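You operate a simulated robot arm through the tools that you are given. There is no shell and no other tool.

The job below is to be done with a simulated robot arm. You get a single attempt, and the scene is never put back.

Task
Make the bench safe: torch off, grey block back, lid on the pot.
Fine: brush into the wooden block's left free hole; once cool, the pipe goes into the other.
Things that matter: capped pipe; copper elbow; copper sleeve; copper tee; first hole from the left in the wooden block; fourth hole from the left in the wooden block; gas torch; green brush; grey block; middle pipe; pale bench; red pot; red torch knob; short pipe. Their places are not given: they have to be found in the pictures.

The check looks at the end state, three seconds after you hand in, the way a careful person would. Anything else that was tipped, shoved, dropped, spilled or broken makes it a failure. Lids that push on must go on centred and level and be pressed home; caps that screw on are set level and turned clockwise until they are tight.

Robot
A 7-joint arm with a two-finger parallel gripper, fixed in place. Base frame: the origin is at the foot of the arm, x ahead of it, y to its left, z up; the work surface is at about z = 0. Readings come in mm, degrees, newtons and seconds.
With the tool pointing down near the work surface it reaches from about 260 to 680 mm from the base axis. Its first joint turns from -166.0 to 166.0 degrees. Payload 2.5 kg.
The TCP is the grasp point between the finger pads, 30 mm short of the fingertips. In the tool frame z runs along the fingers and y along their closing line. Largest opening 94 mm; finger width 28, thickness 10; the body of the gripper, 50 by 96 mm, starts 55 mm behind the TCP.
Orientation is that of the tool frame in the base frame, as [roll, pitch, yaw] about the fixed x, y, z axes, in that order (R = Rz(yaw) Ry(pitch) Rx(roll)). With the fingers straight down and closing along the base's y, the tool's x points along the base's -x, its y along +y and its z along -z.

Tools
- The arm moves only by the tool send_rows. Its argument "commands" is a list that holds one entry, the list of rows, each a list of 7 numbers: the turn, a rotation vector about the tool's x, y, z in units of 5 degrees (1.0 is 5 degrees), then the shift along the tool's x, y, z in units of 40 mm (1.0 is 40 mm), then the opening, from 0 (shut) to 1 (fully open). In form: [[[wx, wy, wz, x, y, z, jaw], ...]]. A call has 1 to 20 rows; each row shifts and turns the commanded pose from where the row before left it, along the tool's axes as they then stand. A call with a number of a shift or a turn outside -1 to 1 is refused whole. A row lasts 0.2 s, in which the tool goes at most 50 mm and 8.6 degrees; a call with a longer step from one row to the next is refused whole, and so is a gripper value outside its range. A pose out of reach is approached as far as the arm can. The call stops where the force on the tool passes 60 N (or 10 N more than at its start, if that is more) or the arm is blocked; 0.2 s more then pass. The fingers move at their own pace (about 72 mm/s each) and stop on an object; they squeeze with about 45 N. The grip force told is the motor's: it shows also when the fingers shut on nothing. Time passes only in rows, and 0.2 s behind the last, so rows that do not move let the fingers close. It gives the time, the measured TCP pose, the force on the tool (base axes), the opening and the grip force at its end, in the units of the frame above (readings bear some noise), with the torque about the TCP (base axes, N m) and any sound that the robot's microphone picked up.
- Cameras (640 x 400 px; columns grow to the right, rows downward): "scene" is fixed at [49.5, 497.6, 781.5]; the picture's right is [-0.90, -0.43, 0.00], its down [-0.39, 0.82, -0.42] and it looks along [0.18, -0.38, -0.91] (base axes); focal length 214 px, centre (320, 200). "wrist" rides on the gripper at [76, 14, -103] in the tool frame; the picture's right is [-0.18, 0.98, 0.00], its down [-0.75, -0.14, -0.64] and it looks along [-0.63, -0.12, 0.77] (tool axes); focal length 243 px, centre (320, 200).
- grab_frame(camera): a new picture of that camera. No time passes.
- measure_at(camera, pixels): for up to 12 pixels [column, row] of the newest picture of that camera ("zoom" is the newest enlarged one), the place [x, y, z] in the base frame of the surface seen there, good to about 2 mm. No time passes.
- close_up(camera, box): a new picture of the part [left, top, right, bottom] of that camera's present view, enlarged. No time passes.
- sign_off(): hands the job in; it is judged then, once.

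Unless the task says otherwise, let go and move clear before handing in.

The tools are called after ">>>" as name(argument=value, ...) on one line, values as JSON. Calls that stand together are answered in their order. send_rows: Moves the arm, as the interface text tells. Its arguments: {"type":"object","properties":{"commands":{"type":"array","items":{"type":"array","items":{"type":"array","items":{"type":"number"}}}}},"required":["commands"]} The other tools are called the same way: grab_frame (camera) takes a picture; measure_at (camera, pixels) gives the place of the surface under pixels of a picture; close_up (camera, box) takes an enlarged picture of a part of a camera's view; sign_off () hands the job in.

At the start:

```text
time: 0.0
tool_pos: [394.5, 150.9, 545.5]
tcp_rot: [179.9, 0.0, -180.0]
ft_force: [-0.1, -1.1, -0.3]
wrist_torque: [0.01, -0.01, 0.01]
opening: 94.0
grasp_force: 0.0
```

scene: 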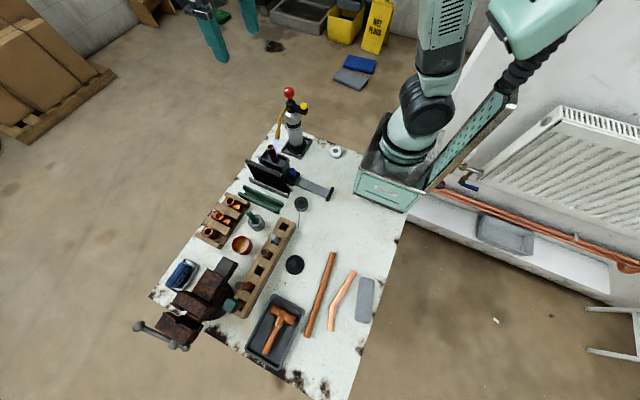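
wrist: 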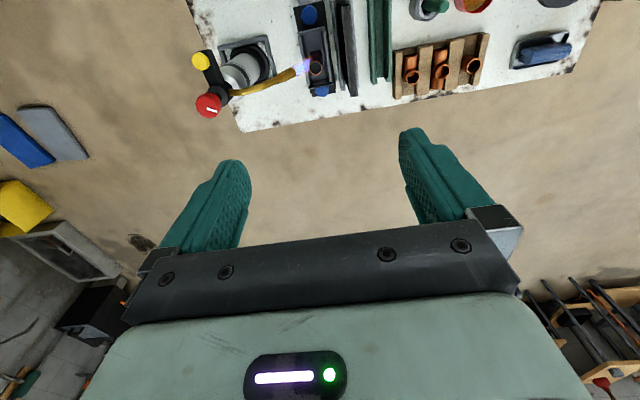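

The scene shows the bench with a lit torch near (293,120), a holder with a pipe at about (270,155), a wooden block with holes near (265,270), and a red pot at (242,245). I'll take enlarged views first.

>>> close_up(camera="scene", box=[230, 80, 350, 155])

>>> close_up(camera="scene", box=[220, 140, 350, 221])

>>> close_up(camera="scene", box=[190, 185, 320, 266])

>>> close_up(camera="scene", box=[140, 220, 320, 332])

>>> close_up(camera="scene", box=[220, 240, 400, 400])

>>> close_up(camera="wrist", box=[180, 0, 400, 137])

>>> close_up(camera="wrist", box=[360, 0, 600, 120])

```text
5.33 times, centred on (290, 118) of scene
```

zoom: 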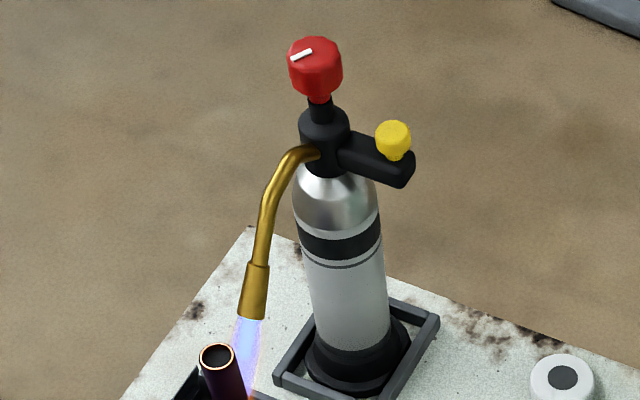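

```text
4.92 times, centred on (285, 180) of scene
```

zoom: 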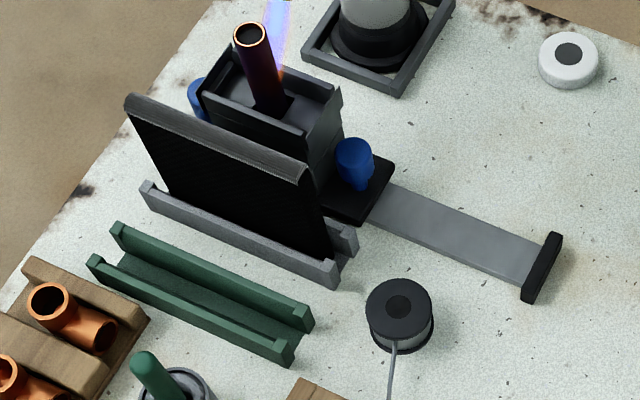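

```text
4.92 times, centred on (255, 226) of scene
```

zoom: 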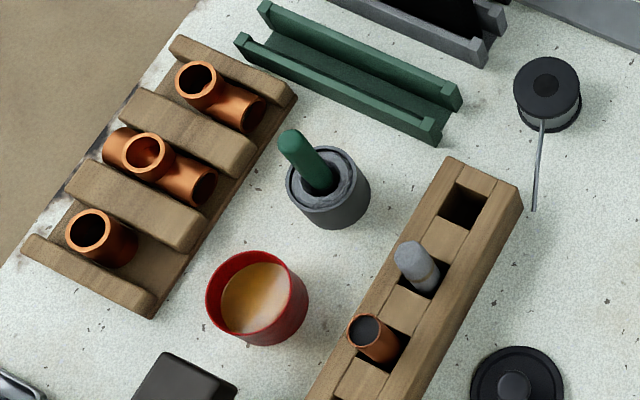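

```text
3.56 times, centred on (230, 276) of scene
```

zoom: 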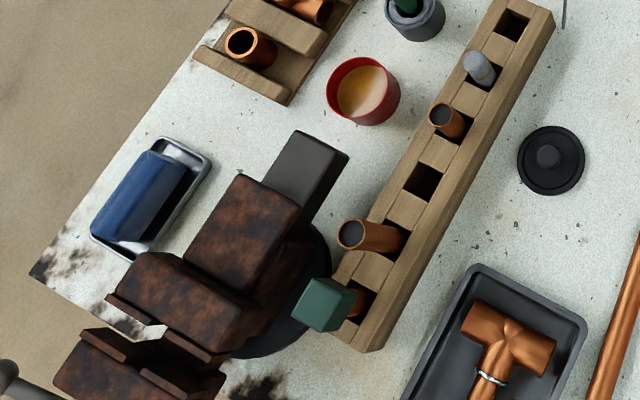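

```text
2.50 times, centred on (310, 320) of scene
```

zoom: 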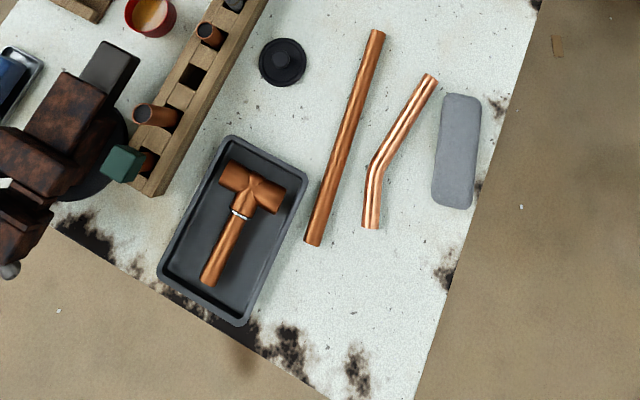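

```text
2.91 times, centred on (290, 68) of wrist
```

zoom: 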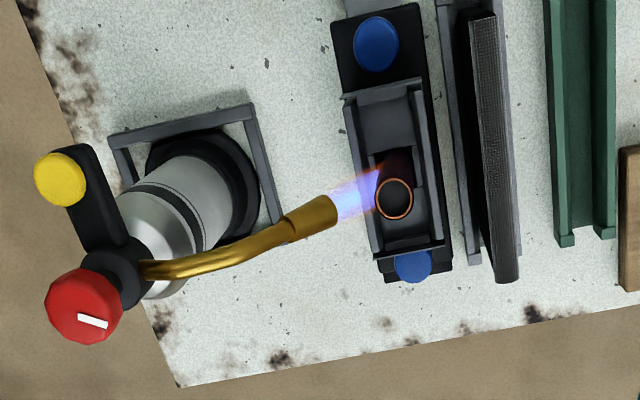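

```text
2.67 times, centred on (480, 60) of wrist
```

zoom: 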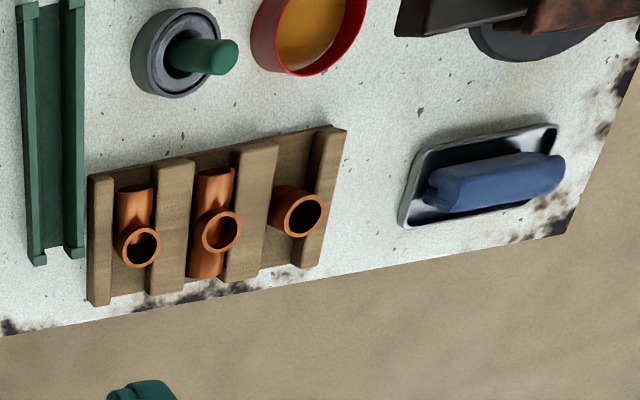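

The close-ups show the torch burning onto a pipe held in a grey jig, the flux pot with its lid beside it, and a six-hole wooden block. I'll measure where the main items are before moving.

>>> grab_frame(camera="scene")

>>> measure_at(camera="scene", pixels=[[289, 92], [303, 106], [294, 125], [270, 149], [335, 153], [270, 175], [332, 193], [301, 203], [257, 222], [242, 245], [295, 265], [365, 300]])

>>> measure_at(camera="scene", pixels=[[285, 226], [275, 240], [265, 255], [259, 270], [245, 285], [232, 303], [320, 290], [342, 300], [275, 330], [232, 203], [221, 216], [209, 232]])

```text
taken
```

scene: 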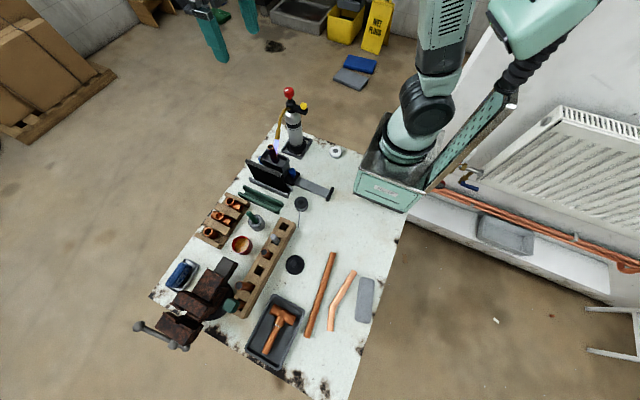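

```text
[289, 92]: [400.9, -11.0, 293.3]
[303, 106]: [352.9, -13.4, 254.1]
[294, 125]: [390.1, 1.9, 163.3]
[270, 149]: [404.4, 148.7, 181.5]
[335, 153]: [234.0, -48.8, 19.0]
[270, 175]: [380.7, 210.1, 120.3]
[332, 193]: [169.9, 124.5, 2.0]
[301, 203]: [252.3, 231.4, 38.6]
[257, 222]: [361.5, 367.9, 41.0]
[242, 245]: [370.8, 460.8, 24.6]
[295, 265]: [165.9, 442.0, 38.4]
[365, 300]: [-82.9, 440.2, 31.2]
```

```text
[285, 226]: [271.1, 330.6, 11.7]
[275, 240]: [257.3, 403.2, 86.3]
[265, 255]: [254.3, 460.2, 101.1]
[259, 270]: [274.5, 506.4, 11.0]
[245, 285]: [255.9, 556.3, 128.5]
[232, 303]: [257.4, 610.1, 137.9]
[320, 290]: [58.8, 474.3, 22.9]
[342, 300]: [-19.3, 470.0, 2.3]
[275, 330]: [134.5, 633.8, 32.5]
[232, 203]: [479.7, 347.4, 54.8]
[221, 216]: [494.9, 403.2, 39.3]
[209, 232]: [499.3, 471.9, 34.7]
```

Measured positions: red knob at about (401,-11,293), pot at (371,461), lid at (166,442), hole row along x≈260. The grey slab at (365,300) and the jig at (270,165) are still ambiguous, so I'll move the wrist camera over for a better look at the jig.

>>> send_rows(commands=[[[0, 0, 0, 0.6, 0.1, 0.6, 1], [0, 0, 0, 0.6, 0.1, 0.6, 1], [0, 0, 0, 0.6, 0.1, 0.6, 1], [0, 0, 0, 0.6, 0.1, 0.6, 1], [0, 0, 0, 0.6, 0.1, 0.6, 1], [0, 0, 0, 0.5, 0.1, 0.6, 1]]])

>>> grab_frame(camera="wrist")

```text
time: 1.4
tool_pos: [255.7, 172.9, 397.5]
tcp_rot: [-180.0, 0.0, -180.0]
ft_force: [0.8, 0.2, 0.2]
wrist_torque: [0.0, 0.02, -0.02]
opening: 94.1
grasp_force: 0.1
```

```text
taken
```

wrist: 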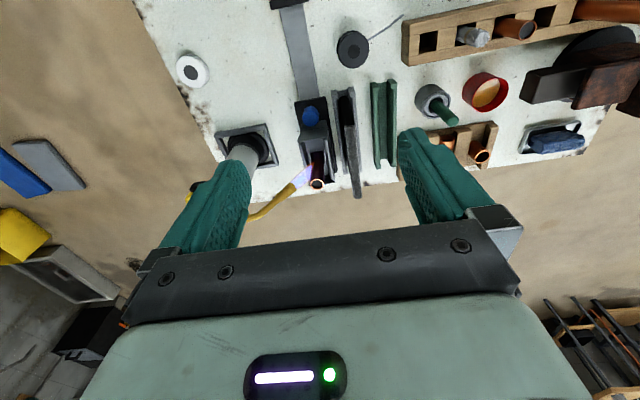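

The wrist view now shows the jig at (315,150), the wooden block at the top right with its first hole empty at (428,40), and the cup with the brush at (435,100). I'll enlarge these.

>>> close_up(camera="wrist", box=[240, 70, 400, 200])

>>> close_up(camera="wrist", box=[250, 0, 400, 94])

>>> close_up(camera="wrist", box=[390, 0, 640, 156])

>>> close_up(camera="wrist", box=[150, 30, 290, 118])

```text
3.08 times, centred on (320, 135) of wrist
```

zoom: 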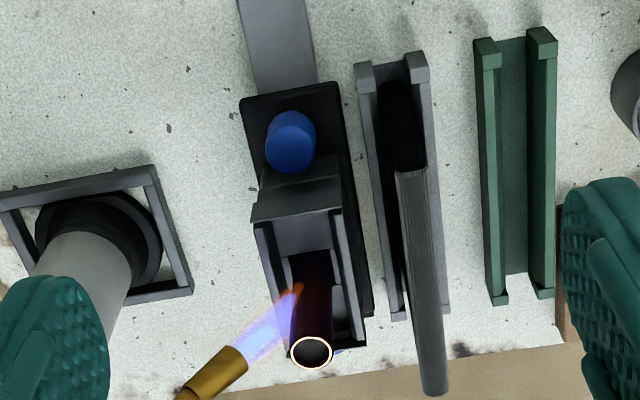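

```text
4.26 times, centred on (325, 47) of wrist
```

zoom: 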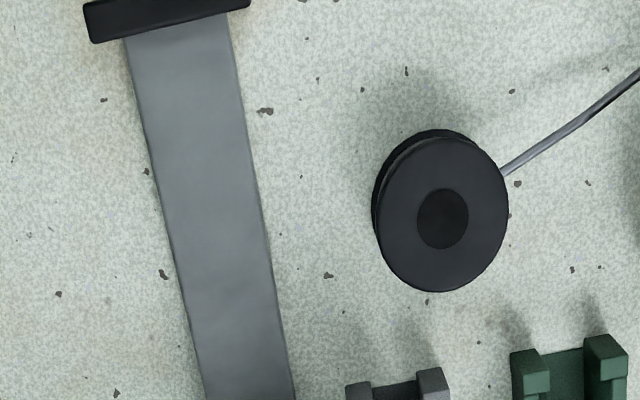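

```text
2.56 times, centred on (515, 78) of wrist
```

zoom: 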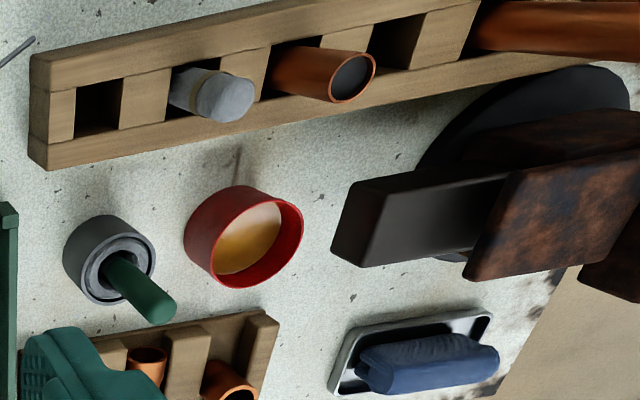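

```text
4.55 times, centred on (220, 74) of wrist
```

zoom: 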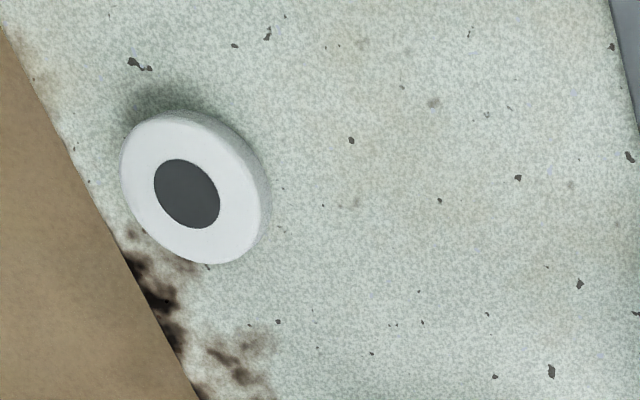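

The jig is a grey box holding the pipe on a black carriage, and a grey rail runs from it towards the robot, ending in a black stop. I need to tell whether "grey block" means this slider or the slab at scene (365,300), so I'll zoom further on both.

>>> close_up(camera="scene", box=[340, 265, 388, 330])

>>> close_up(camera="scene", box=[240, 140, 304, 204])

>>> close_up(camera="wrist", box=[285, 85, 365, 205])

```text
6.15 times, centred on (364, 298) of scene
```

zoom: 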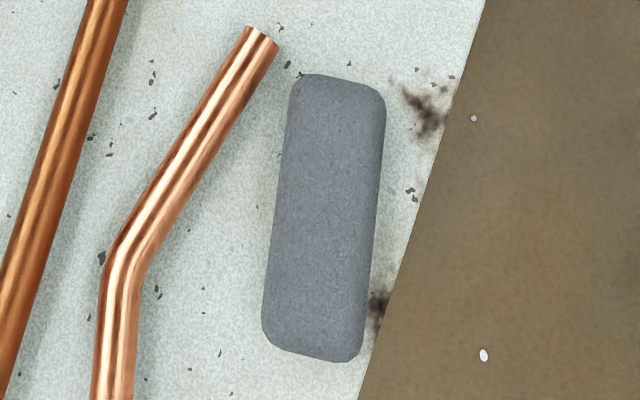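

```text
6.25 times, centred on (272, 172) of scene
```

zoom: 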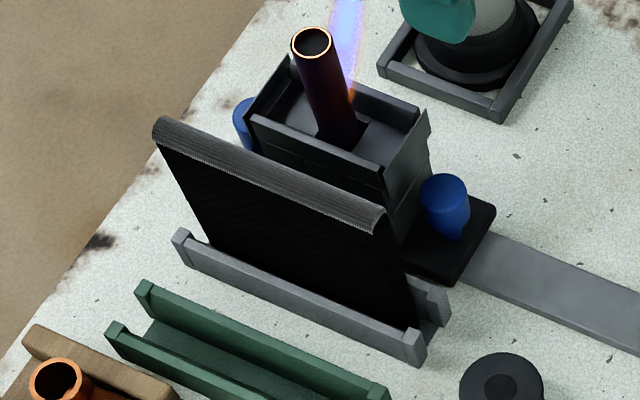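

```text
3.33 times, centred on (325, 145) of wrist
```

zoom: 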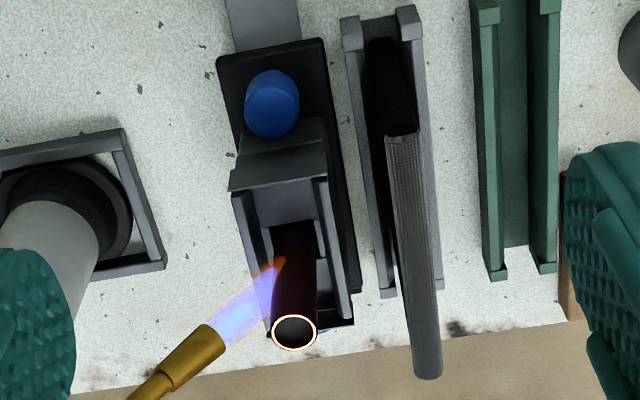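

The black carriage carries the grey block, with a blue handle at each end, on a rail that leads to a stop near the robot. I read "grey block back" as sliding it along that rail away from the flame. Next I'll look at the torch knob up close.

>>> send_rows(commands=[[[0, 0, 0, -0.31, -0.84, 0, 1], [0, 0, 0, -0.31, -0.84, 0, 1], [0, 0, 0, -0.31, -0.84, 0, 1], [0, 0, 0, -0.31, -0.84, 0, 1], [0, 0, 0, -0.31, -0.84, 0, 1]]])

>>> grab_frame(camera="wrist")

>>> grab_frame(camera="scene")

```text
time: 2.6
tool_pos: [318.7, 3.3, 403.4]
tcp_rot: [-180.0, 0.0, -179.9]
ft_force: [-0.5, -1.1, 0.0]
wrist_torque: [0.03, -0.02, -0.04]
opening: 93.9
grasp_force: 0.0
```

```text
taken
```

wrist: 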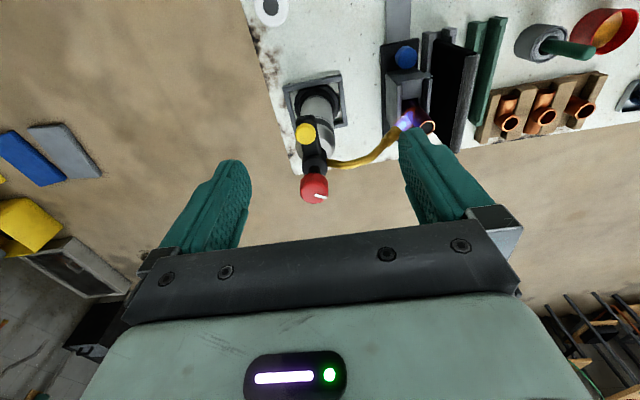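

```text
taken
```

scene: 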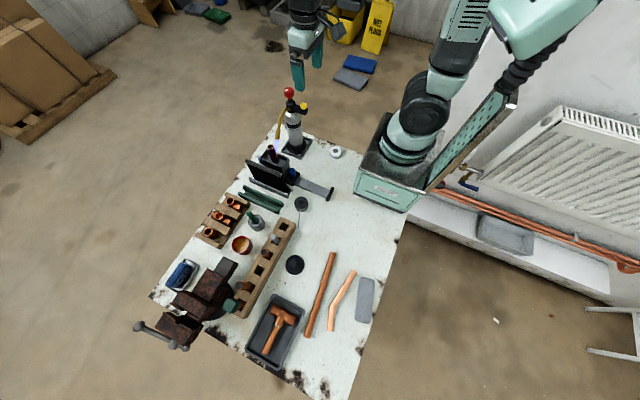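

The wrist view shows the red knob at (314,188) with its white mark pointing right, the yellow knob at (306,133), and the valve body between them. I'll enlarge and measure.

>>> close_up(camera="wrist", box=[270, 60, 450, 220])

>>> measure_at(camera="wrist", pixels=[[314, 188], [303, 190], [327, 188], [314, 177], [314, 200], [306, 133], [306, 143], [320, 197], [340, 165], [375, 155], [313, 160], [318, 105]])

>>> measure_at(camera="scene", pixels=[[289, 91], [286, 92], [293, 92], [289, 88], [289, 95], [290, 97], [289, 100], [303, 105], [303, 108], [281, 130], [279, 135], [292, 110]])

```text
2.50 times, centred on (360, 140) of wrist
```

zoom: 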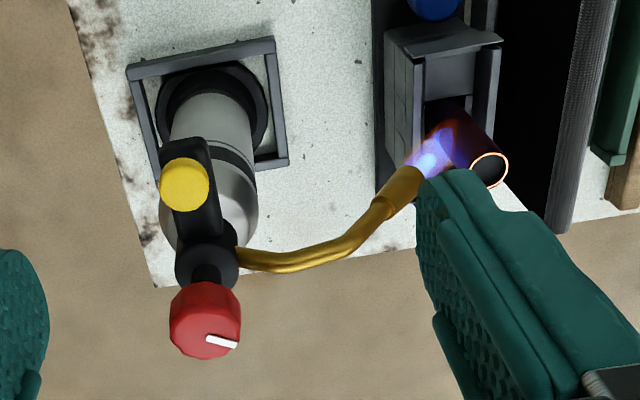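

```text
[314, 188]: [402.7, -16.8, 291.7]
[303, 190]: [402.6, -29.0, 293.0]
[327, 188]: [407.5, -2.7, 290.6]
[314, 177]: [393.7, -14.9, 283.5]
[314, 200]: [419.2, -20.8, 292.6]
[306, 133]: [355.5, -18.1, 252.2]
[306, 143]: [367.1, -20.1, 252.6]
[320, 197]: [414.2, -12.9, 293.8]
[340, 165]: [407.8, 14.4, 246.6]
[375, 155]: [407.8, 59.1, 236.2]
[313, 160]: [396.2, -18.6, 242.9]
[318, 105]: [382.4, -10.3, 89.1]
```

```text
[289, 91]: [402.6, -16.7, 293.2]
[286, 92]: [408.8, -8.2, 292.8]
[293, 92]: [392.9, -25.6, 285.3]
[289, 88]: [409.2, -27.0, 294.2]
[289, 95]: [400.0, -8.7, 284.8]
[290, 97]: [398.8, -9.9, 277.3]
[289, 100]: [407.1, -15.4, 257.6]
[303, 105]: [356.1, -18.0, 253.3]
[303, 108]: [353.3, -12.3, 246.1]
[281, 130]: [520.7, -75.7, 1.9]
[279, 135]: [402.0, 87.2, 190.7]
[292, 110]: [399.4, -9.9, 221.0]
```

Knob centre comes out at about (407,-16.5), with its top at z≈293 and a radius of about 13.5 mm. The valve body top is near z≈250. I'll move above it, then lower so the fingertips stay around z≈262.

>>> send_rows(commands=[[[0, 0, 0, -0.737, -0.165, 0, 1], [0, 0, 0, -0.737, -0.165, 0, 1], [0, 0, 0, -0.737, -0.165, 0, 1], [0, 0, 0, 0, 0, 0.5, 1], [0, 0, 0, 0, 0, 0.5, 1]]])

>>> grab_frame(camera="wrist")

>>> close_up(camera="scene", box=[260, 40, 340, 120])

```text
time: 3.8
tool_pos: [408.8, -12.2, 362.8]
tcp_rot: [179.9, 0.0, 180.0]
ft_force: [0.7, -0.7, 0.1]
wrist_torque: [-0.02, -0.01, 0.0]
opening: 94.0
grasp_force: 0.0
```

```text
taken
```

wrist: 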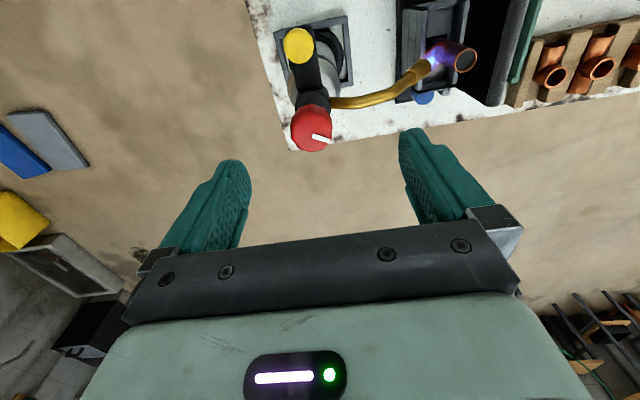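

```text
5.00 times, centred on (300, 80) of scene
```

zoom: 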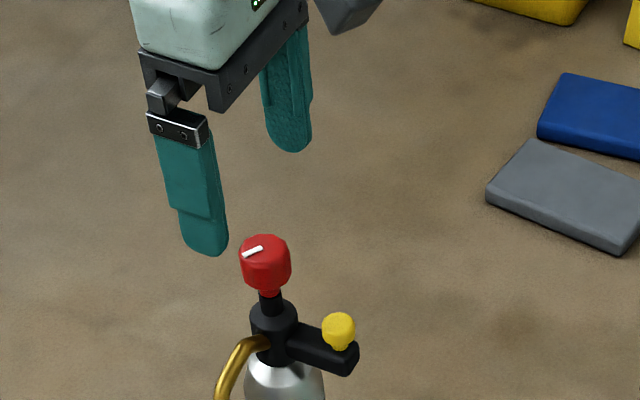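

The arm reads (408.8,-12.2,362.8), a few mm off in y from the commanded spot. The knob is at wrist (312,128), so I'll measure it again before lowering.

>>> measure_at(camera="wrist", pixels=[[293, 128], [300, 128], [310, 128], [318, 128], [328, 128], [331, 130], [311, 120], [311, 140], [311, 148], [311, 152], [311, 112], [311, 108]])

>>> send_rows(commands=[[[0, 0, 0, 0, 0, 0.3, 1], [0, 0, 0, 0, 0, 0, 1]]])

```text
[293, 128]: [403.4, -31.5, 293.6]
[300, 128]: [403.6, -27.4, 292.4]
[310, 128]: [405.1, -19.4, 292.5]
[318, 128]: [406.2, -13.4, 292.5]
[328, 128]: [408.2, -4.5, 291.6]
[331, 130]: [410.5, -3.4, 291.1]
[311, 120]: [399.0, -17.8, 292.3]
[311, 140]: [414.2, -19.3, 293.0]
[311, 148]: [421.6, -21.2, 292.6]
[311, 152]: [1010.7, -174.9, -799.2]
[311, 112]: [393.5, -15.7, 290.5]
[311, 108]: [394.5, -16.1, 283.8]
```

```text
time: 4.4
tool_pos: [407.7, -11.9, 350.2]
tcp_rot: [-179.9, 0.1, 180.0]
ft_force: [0.1, -1.1, 1.3]
wrist_torque: [-0.01, 0.0, 0.0]
opening: 94.1
grasp_force: 0.1
```

The knob centre is (407.5,-17.5). I'll shift about 5 mm in -y while descending partway, then recheck the reading.

>>> send_rows(commands=[[[0, 0, 0, 0, -0.13, 0.5, 1], [0, 0, 0, 0, 0, 0.5, 1], [0, 0, 0, 0, 0, 0, 1]]])

>>> send_rows(commands=[[[0, 0, 0, 0, 0, 0, 1]]])

>>> grab_frame(camera="wrist")

>>> close_up(camera="scene", box=[260, 50, 340, 130])

```text
time: 5.2
tool_pos: [406.3, -17.4, 310.9]
tcp_rot: [-180.0, 0.1, -180.0]
ft_force: [-0.2, -0.5, -0.3]
wrist_torque: [-0.02, 0.0, 0.02]
opening: 94.0
grasp_force: 0.0
```

```text
time: 5.6
tool_pos: [405.9, -17.2, 310.5]
tcp_rot: [-179.9, 0.0, -180.0]
ft_force: [0.4, 0.1, -0.9]
wrist_torque: [0.03, 0.01, 0.0]
opening: 93.8
grasp_force: 0.1
```

```text
taken
```

wrist: 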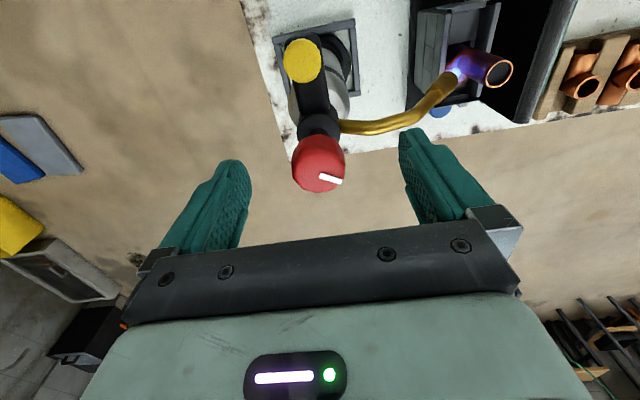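

```text
5.00 times, centred on (300, 90) of scene
```

zoom: 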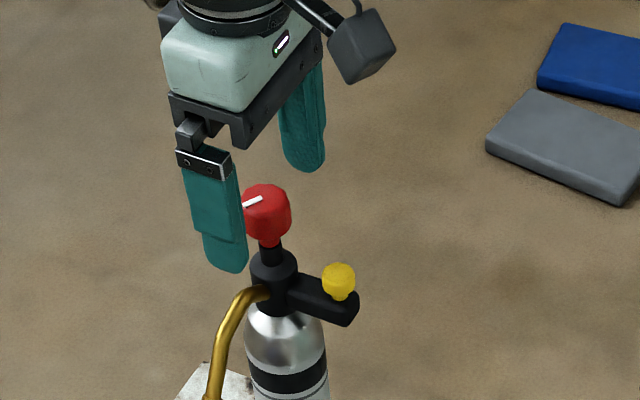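

The pose is steady at (406,-17.3,310.7), centred on the knob to within 1.5 mm. I'll lower 17 mm and part-close the fingers to check centring before gripping.

>>> send_rows(commands=[[[0, 0, 0, -0.035, 0, 0.22, 1], [0, 0, 0, 0, 0, 0.22, 1], [0, 0, 0, 0, 0, 0, 0.42], [0, 0, 0, 0, 0, 0, 0.42], [0, 0, 0, 0, 0, 0, 0.42]]])

>>> close_up(camera="wrist", box=[200, 100, 440, 260])

>>> close_up(camera="scene", box=[260, 60, 330, 120])

```text
time: 6.8
tool_pos: [407.9, -19.1, 291.2]
tcp_rot: [-179.9, -0.1, -179.8]
ft_force: [-0.3, -0.2, 0.0]
wrist_torque: [0.0, -0.03, 0.0]
opening: 39.6
grasp_force: 0.1
```

```text
2.50 times, centred on (320, 180) of wrist
```

zoom: 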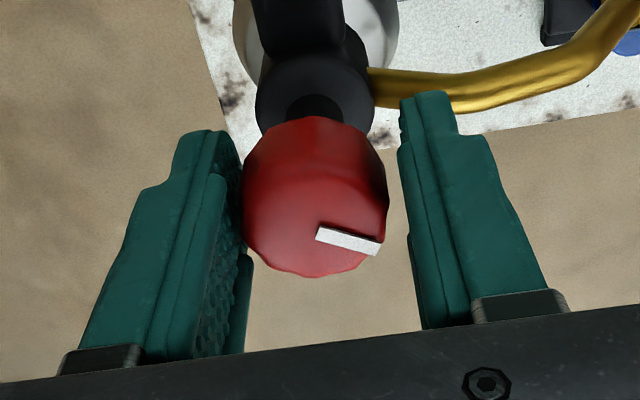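

```text
6.67 times, centred on (295, 90) of scene
```

zoom: 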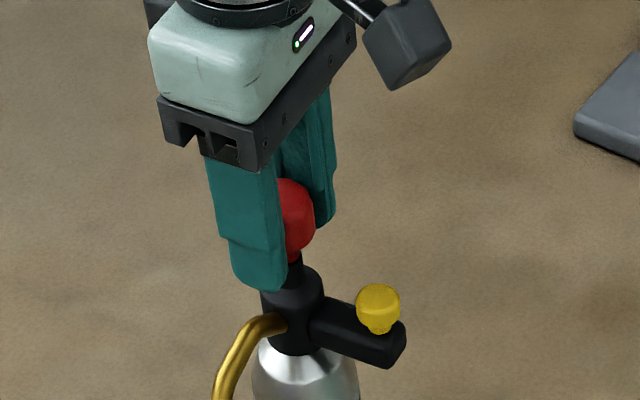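

The fingers straddle the knob with 39.6 mm of opening, and the -y finger at zoom (225,200) looks slightly nearer. I'll nudge +1.2 mm in y and close.

>>> send_rows(commands=[[[0, 0, 0, 0, 0.03, 0, 0.36], [0, 0, 0, 0, 0, 0, 0.3], [0, 0, 0, 0, 0, 0, 0.2], [0, 0, 0, 0, 0, 0, 0.2]]])

>>> close_up(camera="wrist", box=[200, 60, 480, 260])

```text
time: 7.8
tool_pos: [406.9, -18.4, 291.1]
tcp_rot: [179.9, 0.1, -180.0]
ft_force: [1.0, -3.1, 1.3]
wrist_torque: [-0.22, -0.08, -0.03]
opening: 31.4
grasp_force: 45.4
```

```text
2.00 times, centred on (340, 160) of wrist
```

zoom: 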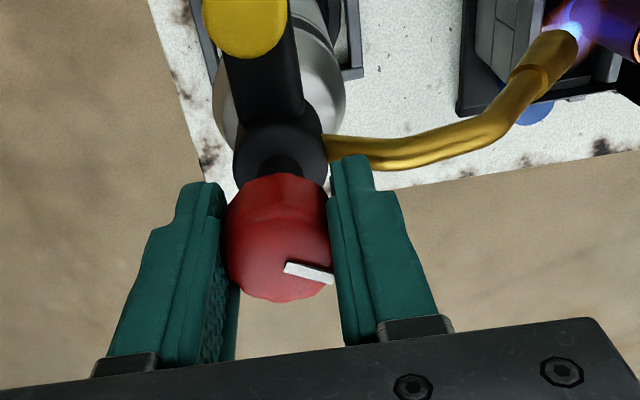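

Gripped at 31.4 mm with 45 N, and side force is only 3 N. Now I'll turn clockwise from above (+wz about the tool's down-pointing z) and watch the torque.

>>> send_rows(commands=[[[0, 0, 1, 0, 0, 0, 0.2], [0, 0, 1, 0, 0, 0, 0.2], [0, 0, 1, 0, 0, 0, 0.2], [0, 0, 1, 0, 0, 0, 0.2]]])

>>> close_up(camera="wrist", box=[200, 60, 480, 260])

```text
time: 8.8
tool_pos: [406.7, -17.2, 291.8]
tcp_rot: [-179.9, 0.1, 159.9]
ft_force: [0.3, -3.8, 15.4]
wrist_torque: [-0.18, -0.08, -0.04]
opening: 31.5
grasp_force: 45.0
```

```text
2.00 times, centred on (340, 160) of wrist
```

zoom: 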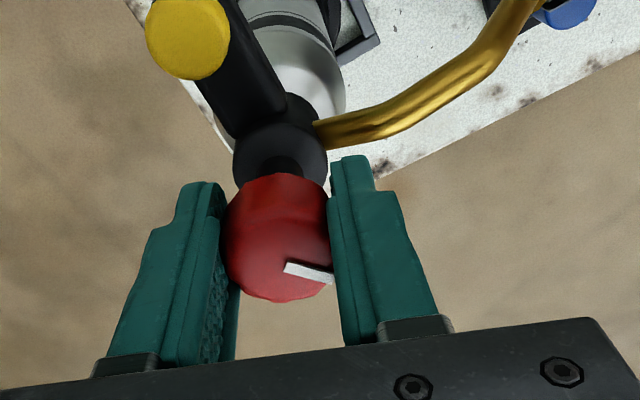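

The knob turned with the hand through 20°, and the mark stays fixed relative to the fingers. The flame end is out of frame; torque is low, so I'll continue turning.

>>> send_rows(commands=[[[0, 0, 1, 0, 0, 0, 0.2], [0, 0, 1, 0, 0, 0, 0.2], [0, 0, 1, 0, 0, 0, 0.2], [0, 0, 1, 0, 0, 0, 0.2]]])

>>> close_up(camera="scene", box=[250, 70, 330, 170])

```text
time: 9.8
tool_pos: [407.1, -16.9, 291.9]
tcp_rot: [180.0, -0.1, 140.0]
ft_force: [-1.7, -0.5, 3.9]
wrist_torque: [0.12, 0.01, -0.02]
opening: 31.3
grasp_force: 44.9
```

```text
4.00 times, centred on (290, 120) of scene
```

zoom: 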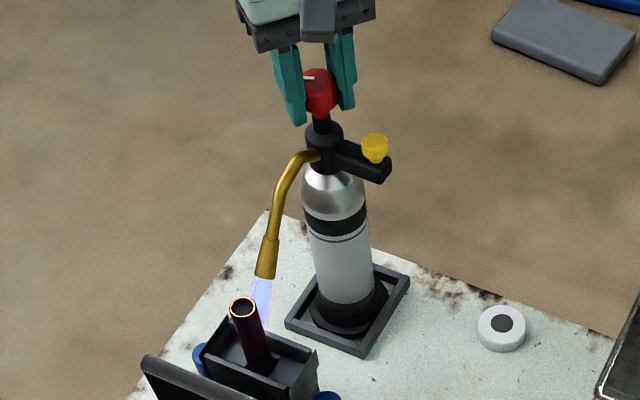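

The flame at zoom (262,295) is a little shorter than before, so clockwise is closing the valve. I'll keep turning.

>>> send_rows(commands=[[[0, 0, 1, 0, 0, 0, 0.2], [0, 0, 1, 0, 0, 0, 0.2], [0, 0, 1, 0, 0, 0, 0.2], [0, 0, 1, 0, 0, 0, 0.2], [0, 0, 1, 0, 0, 0, 0.2], [0, 0, 1, 0, 0, 0, 0.2]]])

>>> close_up(camera="scene", box=[250, 70, 330, 170])

```text
time: 11.2
tool_pos: [406.8, -18.4, 292.0]
tcp_rot: [179.9, 0.0, 110.0]
ft_force: [2.6, -3.0, 3.6]
wrist_torque: [-0.16, -0.14, 0.59]
opening: 31.3
grasp_force: 44.6
```

```text
4.00 times, centred on (290, 120) of scene
```

zoom: 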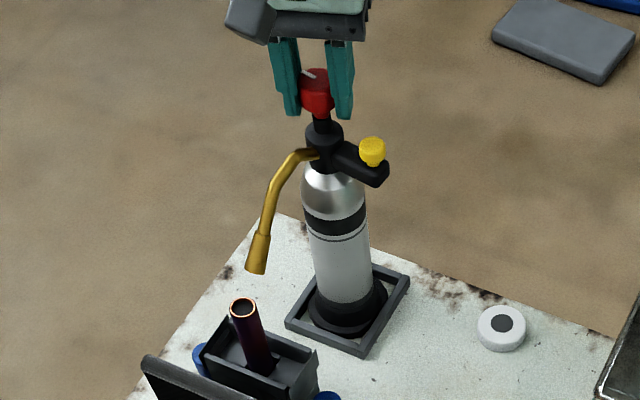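

The flame is gone and the torque has risen to 0.59 N·m, so the valve is at its stop. I'll open the fingers and lift clear.

>>> send_rows(commands=[[[0, 0, 0, 0, 0, 0, 0.4], [0, 0, 0, 0, 0, 0, 0.7], [0, 0, 0, 0, 0, 0, 1], [0, 0, 0, 0, 0, 0, 1]]])

>>> send_rows(commands=[[[0, 0, 0, 0, 0, -0.5, 1], [0, 0, 0, 0, 0, -1, 1], [0, 0, 0, 0, 0, -1, 1]]])

>>> close_up(camera="scene", box=[250, 70, 330, 170])

>>> grab_frame(camera="wrist")

```text
time: 12.2
tool_pos: [406.3, -16.9, 290.9]
tcp_rot: [-180.0, -0.1, 110.0]
ft_force: [0.2, -0.1, 0.3]
wrist_torque: [-0.01, 0.02, -0.01]
opening: 93.8
grasp_force: 0.2
```

```text
time: 13.0
tool_pos: [406.7, -14.2, 394.9]
tcp_rot: [180.0, 0.1, 110.0]
ft_force: [0.2, 0.1, 0.3]
wrist_torque: [0.02, 0.01, 0.0]
opening: 94.1
grasp_force: 0.1
```

```text
4.00 times, centred on (290, 120) of scene
```

zoom: 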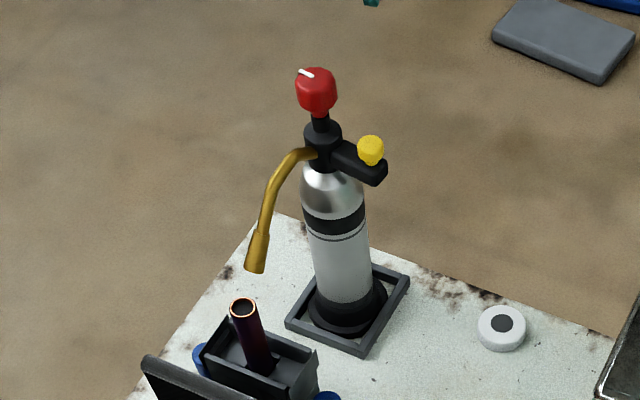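

```text
taken
```

wrist: 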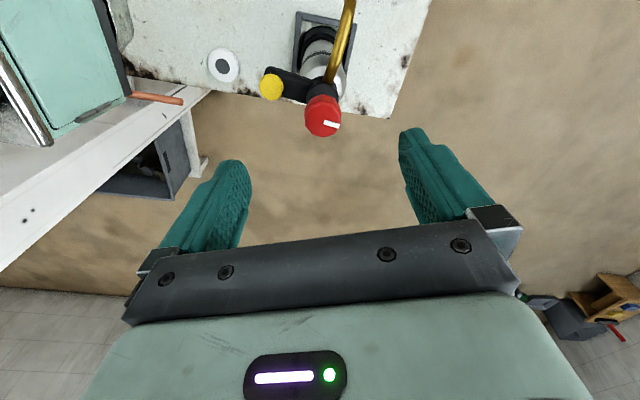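

The torch is off and standing, and the mark on the knob has turned. The nozzle tip now shows at zoom (256,265) versus (265,270) earlier, so I'll measure whether the torch twisted and survey the carriage handle.

>>> grab_frame(camera="scene")

>>> measure_at(camera="scene", pixels=[[314, 136], [315, 134], [313, 133], [317, 124], [289, 91], [303, 107], [343, 108], [310, 147]])

>>> close_up(camera="scene", box=[260, 90, 340, 150])

>>> measure_at(camera="zoom", pixels=[[140, 350], [137, 365], [125, 365], [145, 330], [155, 290], [170, 260], [195, 235], [350, 140], [345, 130], [240, 20], [230, 330], [290, 400]])

```text
taken
```

scene: 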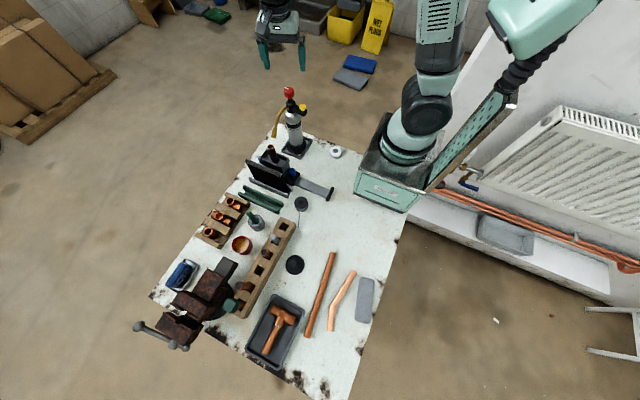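

```text
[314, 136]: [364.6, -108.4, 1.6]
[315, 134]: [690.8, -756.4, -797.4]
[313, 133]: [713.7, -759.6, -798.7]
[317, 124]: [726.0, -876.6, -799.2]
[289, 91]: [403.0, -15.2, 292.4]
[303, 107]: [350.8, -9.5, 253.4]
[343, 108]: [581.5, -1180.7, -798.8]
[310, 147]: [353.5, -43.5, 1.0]
```

```text
6.67 times, centred on (300, 120) of scene
```

zoom: 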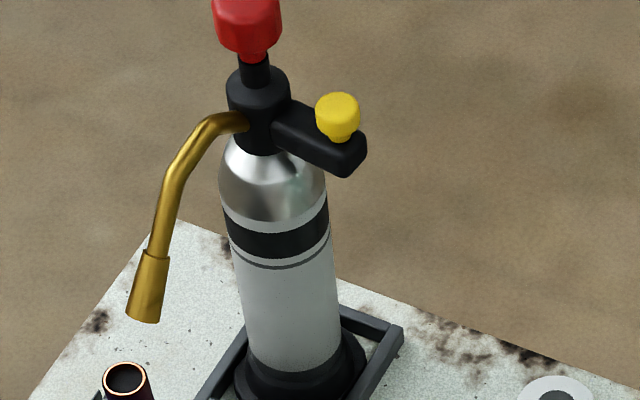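

```text
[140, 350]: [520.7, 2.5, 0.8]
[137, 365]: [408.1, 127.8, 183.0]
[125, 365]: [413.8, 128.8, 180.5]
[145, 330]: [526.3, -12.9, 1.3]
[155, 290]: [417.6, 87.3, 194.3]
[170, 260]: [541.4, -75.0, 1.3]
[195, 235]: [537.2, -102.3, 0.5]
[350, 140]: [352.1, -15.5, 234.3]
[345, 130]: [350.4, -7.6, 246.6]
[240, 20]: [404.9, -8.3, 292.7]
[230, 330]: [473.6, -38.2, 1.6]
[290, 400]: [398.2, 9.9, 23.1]
```

The nozzle has twisted about 7° about the torch's own axis, and the torch stands in place. Next is the sliding grey block, so I'll measure its near blue handle, plate, rail and stop.

>>> close_up(camera="scene", box=[245, 140, 341, 200])

>>> measure_at(camera="zoom", pixels=[[310, 225], [295, 240], [327, 240], [308, 258], [318, 285], [345, 248], [275, 270], [360, 265], [450, 300], [540, 335], [575, 345], [550, 370]])

>>> measure_at(camera="zoom", pixels=[[270, 180], [200, 120], [165, 80], [240, 60], [185, 65], [125, 150], [260, 205], [295, 150], [145, 170], [250, 220], [155, 130], [170, 140]])

```text
6.67 times, centred on (293, 170) of scene
```

zoom: 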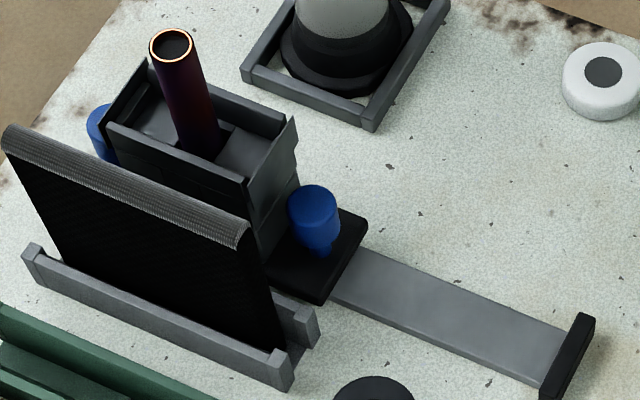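

```text
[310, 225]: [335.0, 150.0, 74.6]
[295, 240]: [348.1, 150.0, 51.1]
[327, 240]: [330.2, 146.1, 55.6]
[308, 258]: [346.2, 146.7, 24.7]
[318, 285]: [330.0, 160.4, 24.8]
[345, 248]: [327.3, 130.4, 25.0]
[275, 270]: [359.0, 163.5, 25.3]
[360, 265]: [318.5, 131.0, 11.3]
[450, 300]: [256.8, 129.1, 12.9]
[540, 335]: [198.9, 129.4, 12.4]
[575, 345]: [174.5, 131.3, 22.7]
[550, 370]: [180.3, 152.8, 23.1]
```

```text
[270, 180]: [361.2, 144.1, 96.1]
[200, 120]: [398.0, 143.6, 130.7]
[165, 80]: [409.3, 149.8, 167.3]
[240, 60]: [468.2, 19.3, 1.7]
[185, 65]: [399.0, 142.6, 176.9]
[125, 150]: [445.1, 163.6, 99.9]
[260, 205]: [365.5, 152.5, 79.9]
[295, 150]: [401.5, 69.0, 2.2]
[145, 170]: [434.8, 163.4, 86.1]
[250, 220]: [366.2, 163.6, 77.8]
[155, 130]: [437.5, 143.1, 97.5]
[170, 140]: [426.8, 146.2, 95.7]
```

Measured: near handle at about (340,148), plate top z=25, rail top z≈12, stop face at x≈183 and the pipe at (405,148) with its top at 181. I'd rather push the carriage from its far blue handle, with the camera over the shield side, so I'll turn to yaw 90 and look at that handle.

>>> send_rows(commands=[[[0, 0, 1, 0, 0, 0, 1], [0, 0, 1, 0, 0, 0, 1], [0, 0, 1, 0, 0, 0, 1], [0, 0, 1, 0, 0, 0, 1], [0, 0, 0, 0.943, 0.3, 0.34, 1], [0, 0, 0, 0.943, 0.3, 0.34, 1], [0, 0, 0, 0.943, 0.3, 0.34, 1], [0, 0, 0, 0.943, 0.3, 0.34, 1], [0, 0, 0, 0.943, 0.3, 0.34, 1], [0, 0, 0, 0.943, 0.3, 0.34, 1], [0, 0, 0, 0.943, 0.3, 0.34, 1], [0, 0, 0, 0, 0, 0, 1]]])

>>> grab_frame(camera="wrist")

```text
time: 15.6
tool_pos: [491.3, 247.1, 293.9]
tcp_rot: [-180.0, -0.1, 90.0]
ft_force: [0.7, 0.4, 0.6]
wrist_torque: [-0.02, -0.02, 0.01]
opening: 94.2
grasp_force: 0.0
```

```text
taken
```

wrist: 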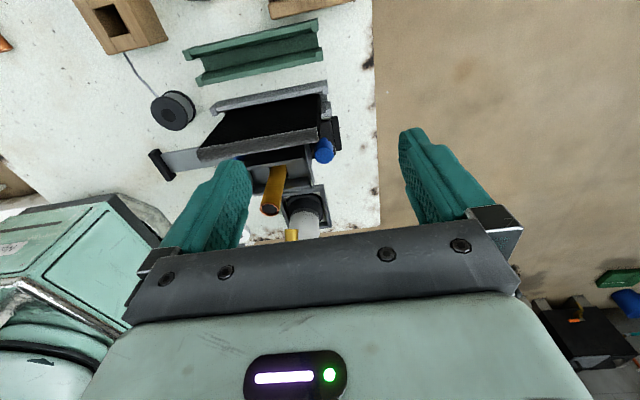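

The far blue handle is visible at (324,151), just past the end of the grey block. I'll enlarge and measure it.

>>> close_up(camera="wrist", box=[140, 70, 400, 240])

>>> measure_at(camera="zoom", pixels=[[452, 195], [435, 200], [470, 195], [452, 220], [485, 160], [480, 130], [455, 50], [430, 150], [150, 190], [310, 170], [60, 230], [425, 260]])

```text
2.35 times, centred on (270, 155) of wrist
```

zoom: 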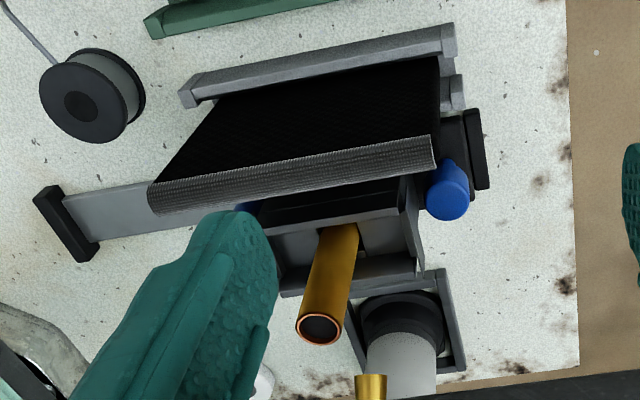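

```text
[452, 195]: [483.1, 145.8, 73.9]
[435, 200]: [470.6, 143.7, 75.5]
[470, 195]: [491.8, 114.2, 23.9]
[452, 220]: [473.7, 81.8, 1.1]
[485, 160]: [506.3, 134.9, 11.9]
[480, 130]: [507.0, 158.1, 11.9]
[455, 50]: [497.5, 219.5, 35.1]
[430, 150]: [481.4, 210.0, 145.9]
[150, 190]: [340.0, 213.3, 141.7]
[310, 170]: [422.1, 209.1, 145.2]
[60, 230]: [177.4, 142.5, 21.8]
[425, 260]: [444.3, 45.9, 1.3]
```

The far handle top is at about (478,146,75), and the shield's top edge is at y≈210, z≈145. The pipe's colour is already changing as it cools. I'll close the fingers, go to x≈520 beyond the handle and descend to z≈80.

>>> measure_at(camera="zoom", pixels=[[447, 175], [447, 205], [447, 215], [430, 190], [465, 188], [463, 175], [440, 165], [478, 180], [460, 120], [405, 215], [390, 250], [320, 330]])

>>> send_rows(commands=[[[0, 0, 0, -0.833, 0.24, 0, 0], [0, 0, 0, -0.833, 0.24, 0, 0], [0, 0, 0, -0.833, 0.24, 0, 0], [0, 0, 0, 0, 0, 0.8, 0], [0, 0, 0, 0, 0, 0.8, 0], [0, 0, 0, 0, 0, 0.8, 0], [0, 0, 0, 0, 0, 0, 0]]])

>>> grab_frame(camera="wrist")

>>> grab_frame(camera="scene")

```text
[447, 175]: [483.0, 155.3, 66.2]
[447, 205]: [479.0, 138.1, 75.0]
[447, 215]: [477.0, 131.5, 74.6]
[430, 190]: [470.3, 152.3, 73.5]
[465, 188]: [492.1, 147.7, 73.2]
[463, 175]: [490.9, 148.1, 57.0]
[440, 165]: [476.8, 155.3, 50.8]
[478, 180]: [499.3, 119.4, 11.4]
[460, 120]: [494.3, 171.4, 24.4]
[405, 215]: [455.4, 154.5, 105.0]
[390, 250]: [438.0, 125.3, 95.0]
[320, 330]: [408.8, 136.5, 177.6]
```

```text
time: 17.2
tool_pos: [521.0, 145.0, 200.1]
tcp_rot: [180.0, 0.0, 90.0]
ft_force: [-0.7, -0.1, 0.1]
wrist_torque: [0.02, 0.02, 0.0]
opening: 0.0
grasp_force: 33.1
```

```text
taken
```

wrist: 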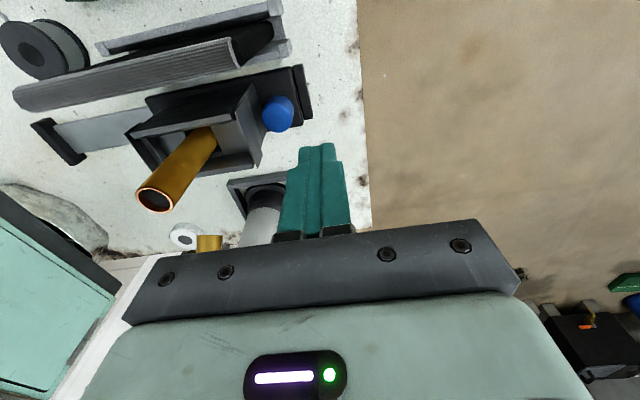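

```text
taken
```

scene: 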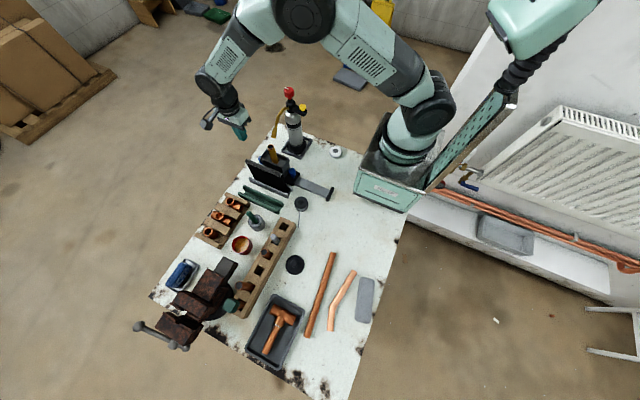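

The fingers are closed at (521,145,200) and the handle centre is about (481,144). I'll lower to z≈80, which keeps the tips around z=50, alongside the handle.

>>> send_rows(commands=[[[0, 0, 0, 0, 0, 0.75, 0], [0, 0, 0, 0, 0, 0.75, 0], [0, 0, 0, 0, 0, 0.75, 0], [0, 0, 0, 0, 0, 0.7, 0], [0, 0, 0, 0, 0, 0, 0]]])

>>> grab_frame(camera="wrist")

>>> close_up(camera="scene", box=[220, 80, 350, 210])

```text
time: 18.4
tool_pos: [519.8, 147.6, 80.5]
tcp_rot: [179.9, 0.0, 90.1]
ft_force: [-0.6, 1.0, -0.5]
wrist_torque: [0.0, 0.0, -0.01]
opening: 0.2
grasp_force: 33.2
```

```text
taken
```

wrist: 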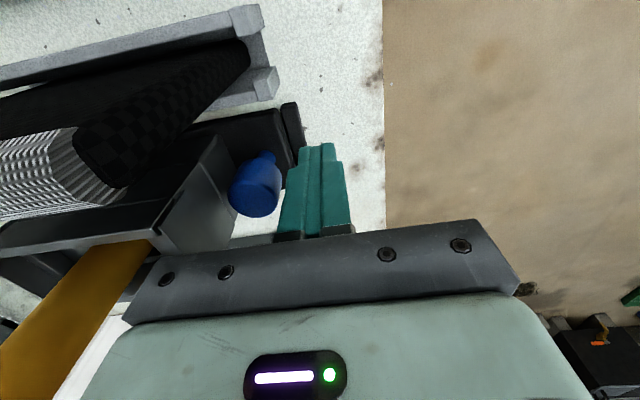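

```text
3.08 times, centred on (285, 145) of scene
```

zoom: 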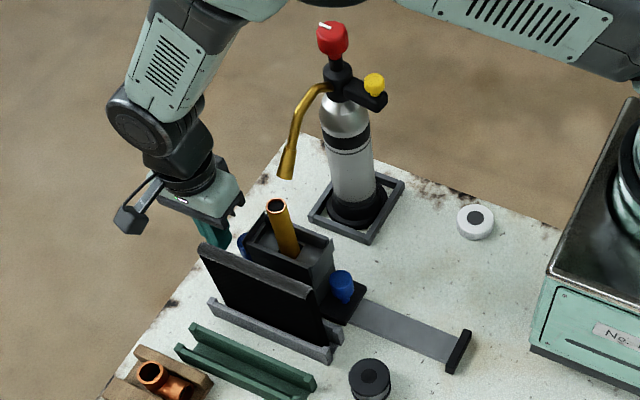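

The closed fingertips at wrist (315,190) stand just behind the blue handle at (255,185), and the arm clears the torch. I'll push slowly in -x and watch the force.

>>> send_rows(commands=[[[0, 0, 0, 0, -0.3, 0, 0], [0, 0, 0, 0, -0.3, 0, 0], [0, 0, 0, 0, -0.3, 0, 0], [0, 0, 0, 0, -0.3, 0, 0], [0, 0, 0, 0, -0.3, 0, 0]]])

>>> close_up(camera="scene", box=[220, 80, 350, 210])

>>> grab_frame(camera="wrist")

```text
time: 19.6
tool_pos: [459.0, 147.5, 82.8]
tcp_rot: [-180.0, -0.1, 90.0]
ft_force: [0.4, -0.8, -0.7]
wrist_torque: [-0.03, -0.03, -0.02]
opening: 0.0
grasp_force: 33.3
```

```text
3.08 times, centred on (285, 145) of scene
```

zoom: 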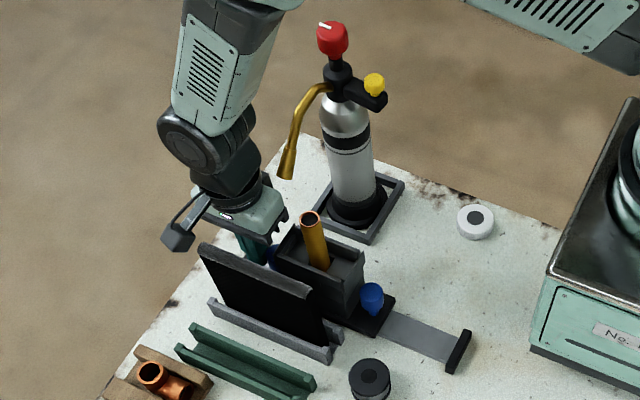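

```text
taken
```

wrist: 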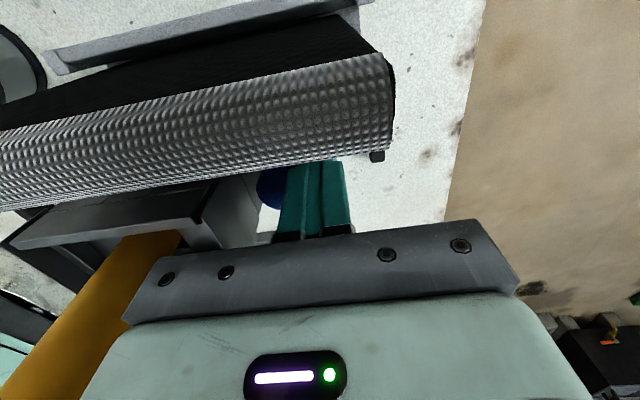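

The carriage slid freely with near-zero force; the block is now at scene-zoom (325,265). Before pushing past the nozzle, I'll measure the clearance between the nozzle tip and the gripper body.

>>> close_up(camera="scene", box=[260, 100, 320, 160])

>>> measure_at(camera="zoom", pixels=[[170, 225], [165, 240], [180, 235], [172, 245], [160, 243], [75, 395], [100, 380], [185, 380]])

```text
6.67 times, centred on (290, 130) of scene
```

zoom: 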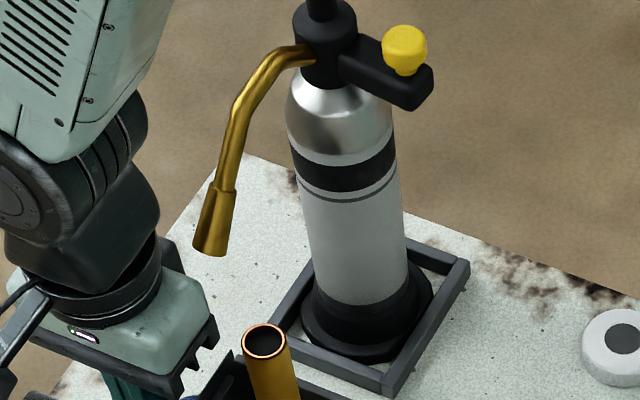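

```text
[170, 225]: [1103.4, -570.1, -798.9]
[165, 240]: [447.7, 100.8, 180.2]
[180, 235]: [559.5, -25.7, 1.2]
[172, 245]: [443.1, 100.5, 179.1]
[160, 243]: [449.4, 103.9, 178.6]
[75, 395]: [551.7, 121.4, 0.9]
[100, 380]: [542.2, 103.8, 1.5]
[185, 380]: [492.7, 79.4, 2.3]
```

That zoom box got widened, so the nozzle end is really at zoom (210,248). The points I hit were the gripper wrist at y≈101, z≈180, so clearance is tight. I'll measure the nozzle and the wrist outline properly.

>>> measure_at(camera="zoom", pixels=[[210, 245], [200, 250], [222, 250], [215, 215], [228, 175], [150, 200], [160, 260], [205, 300], [215, 330], [180, 250], [195, 285], [158, 220]])

```text
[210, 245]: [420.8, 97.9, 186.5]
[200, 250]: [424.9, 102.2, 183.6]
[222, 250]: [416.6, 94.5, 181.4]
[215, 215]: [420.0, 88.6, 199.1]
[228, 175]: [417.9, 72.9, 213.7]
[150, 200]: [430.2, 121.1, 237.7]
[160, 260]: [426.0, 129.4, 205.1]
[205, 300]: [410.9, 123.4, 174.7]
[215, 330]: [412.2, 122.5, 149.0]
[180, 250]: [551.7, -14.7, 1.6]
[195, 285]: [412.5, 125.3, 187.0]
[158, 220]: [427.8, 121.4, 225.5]
```

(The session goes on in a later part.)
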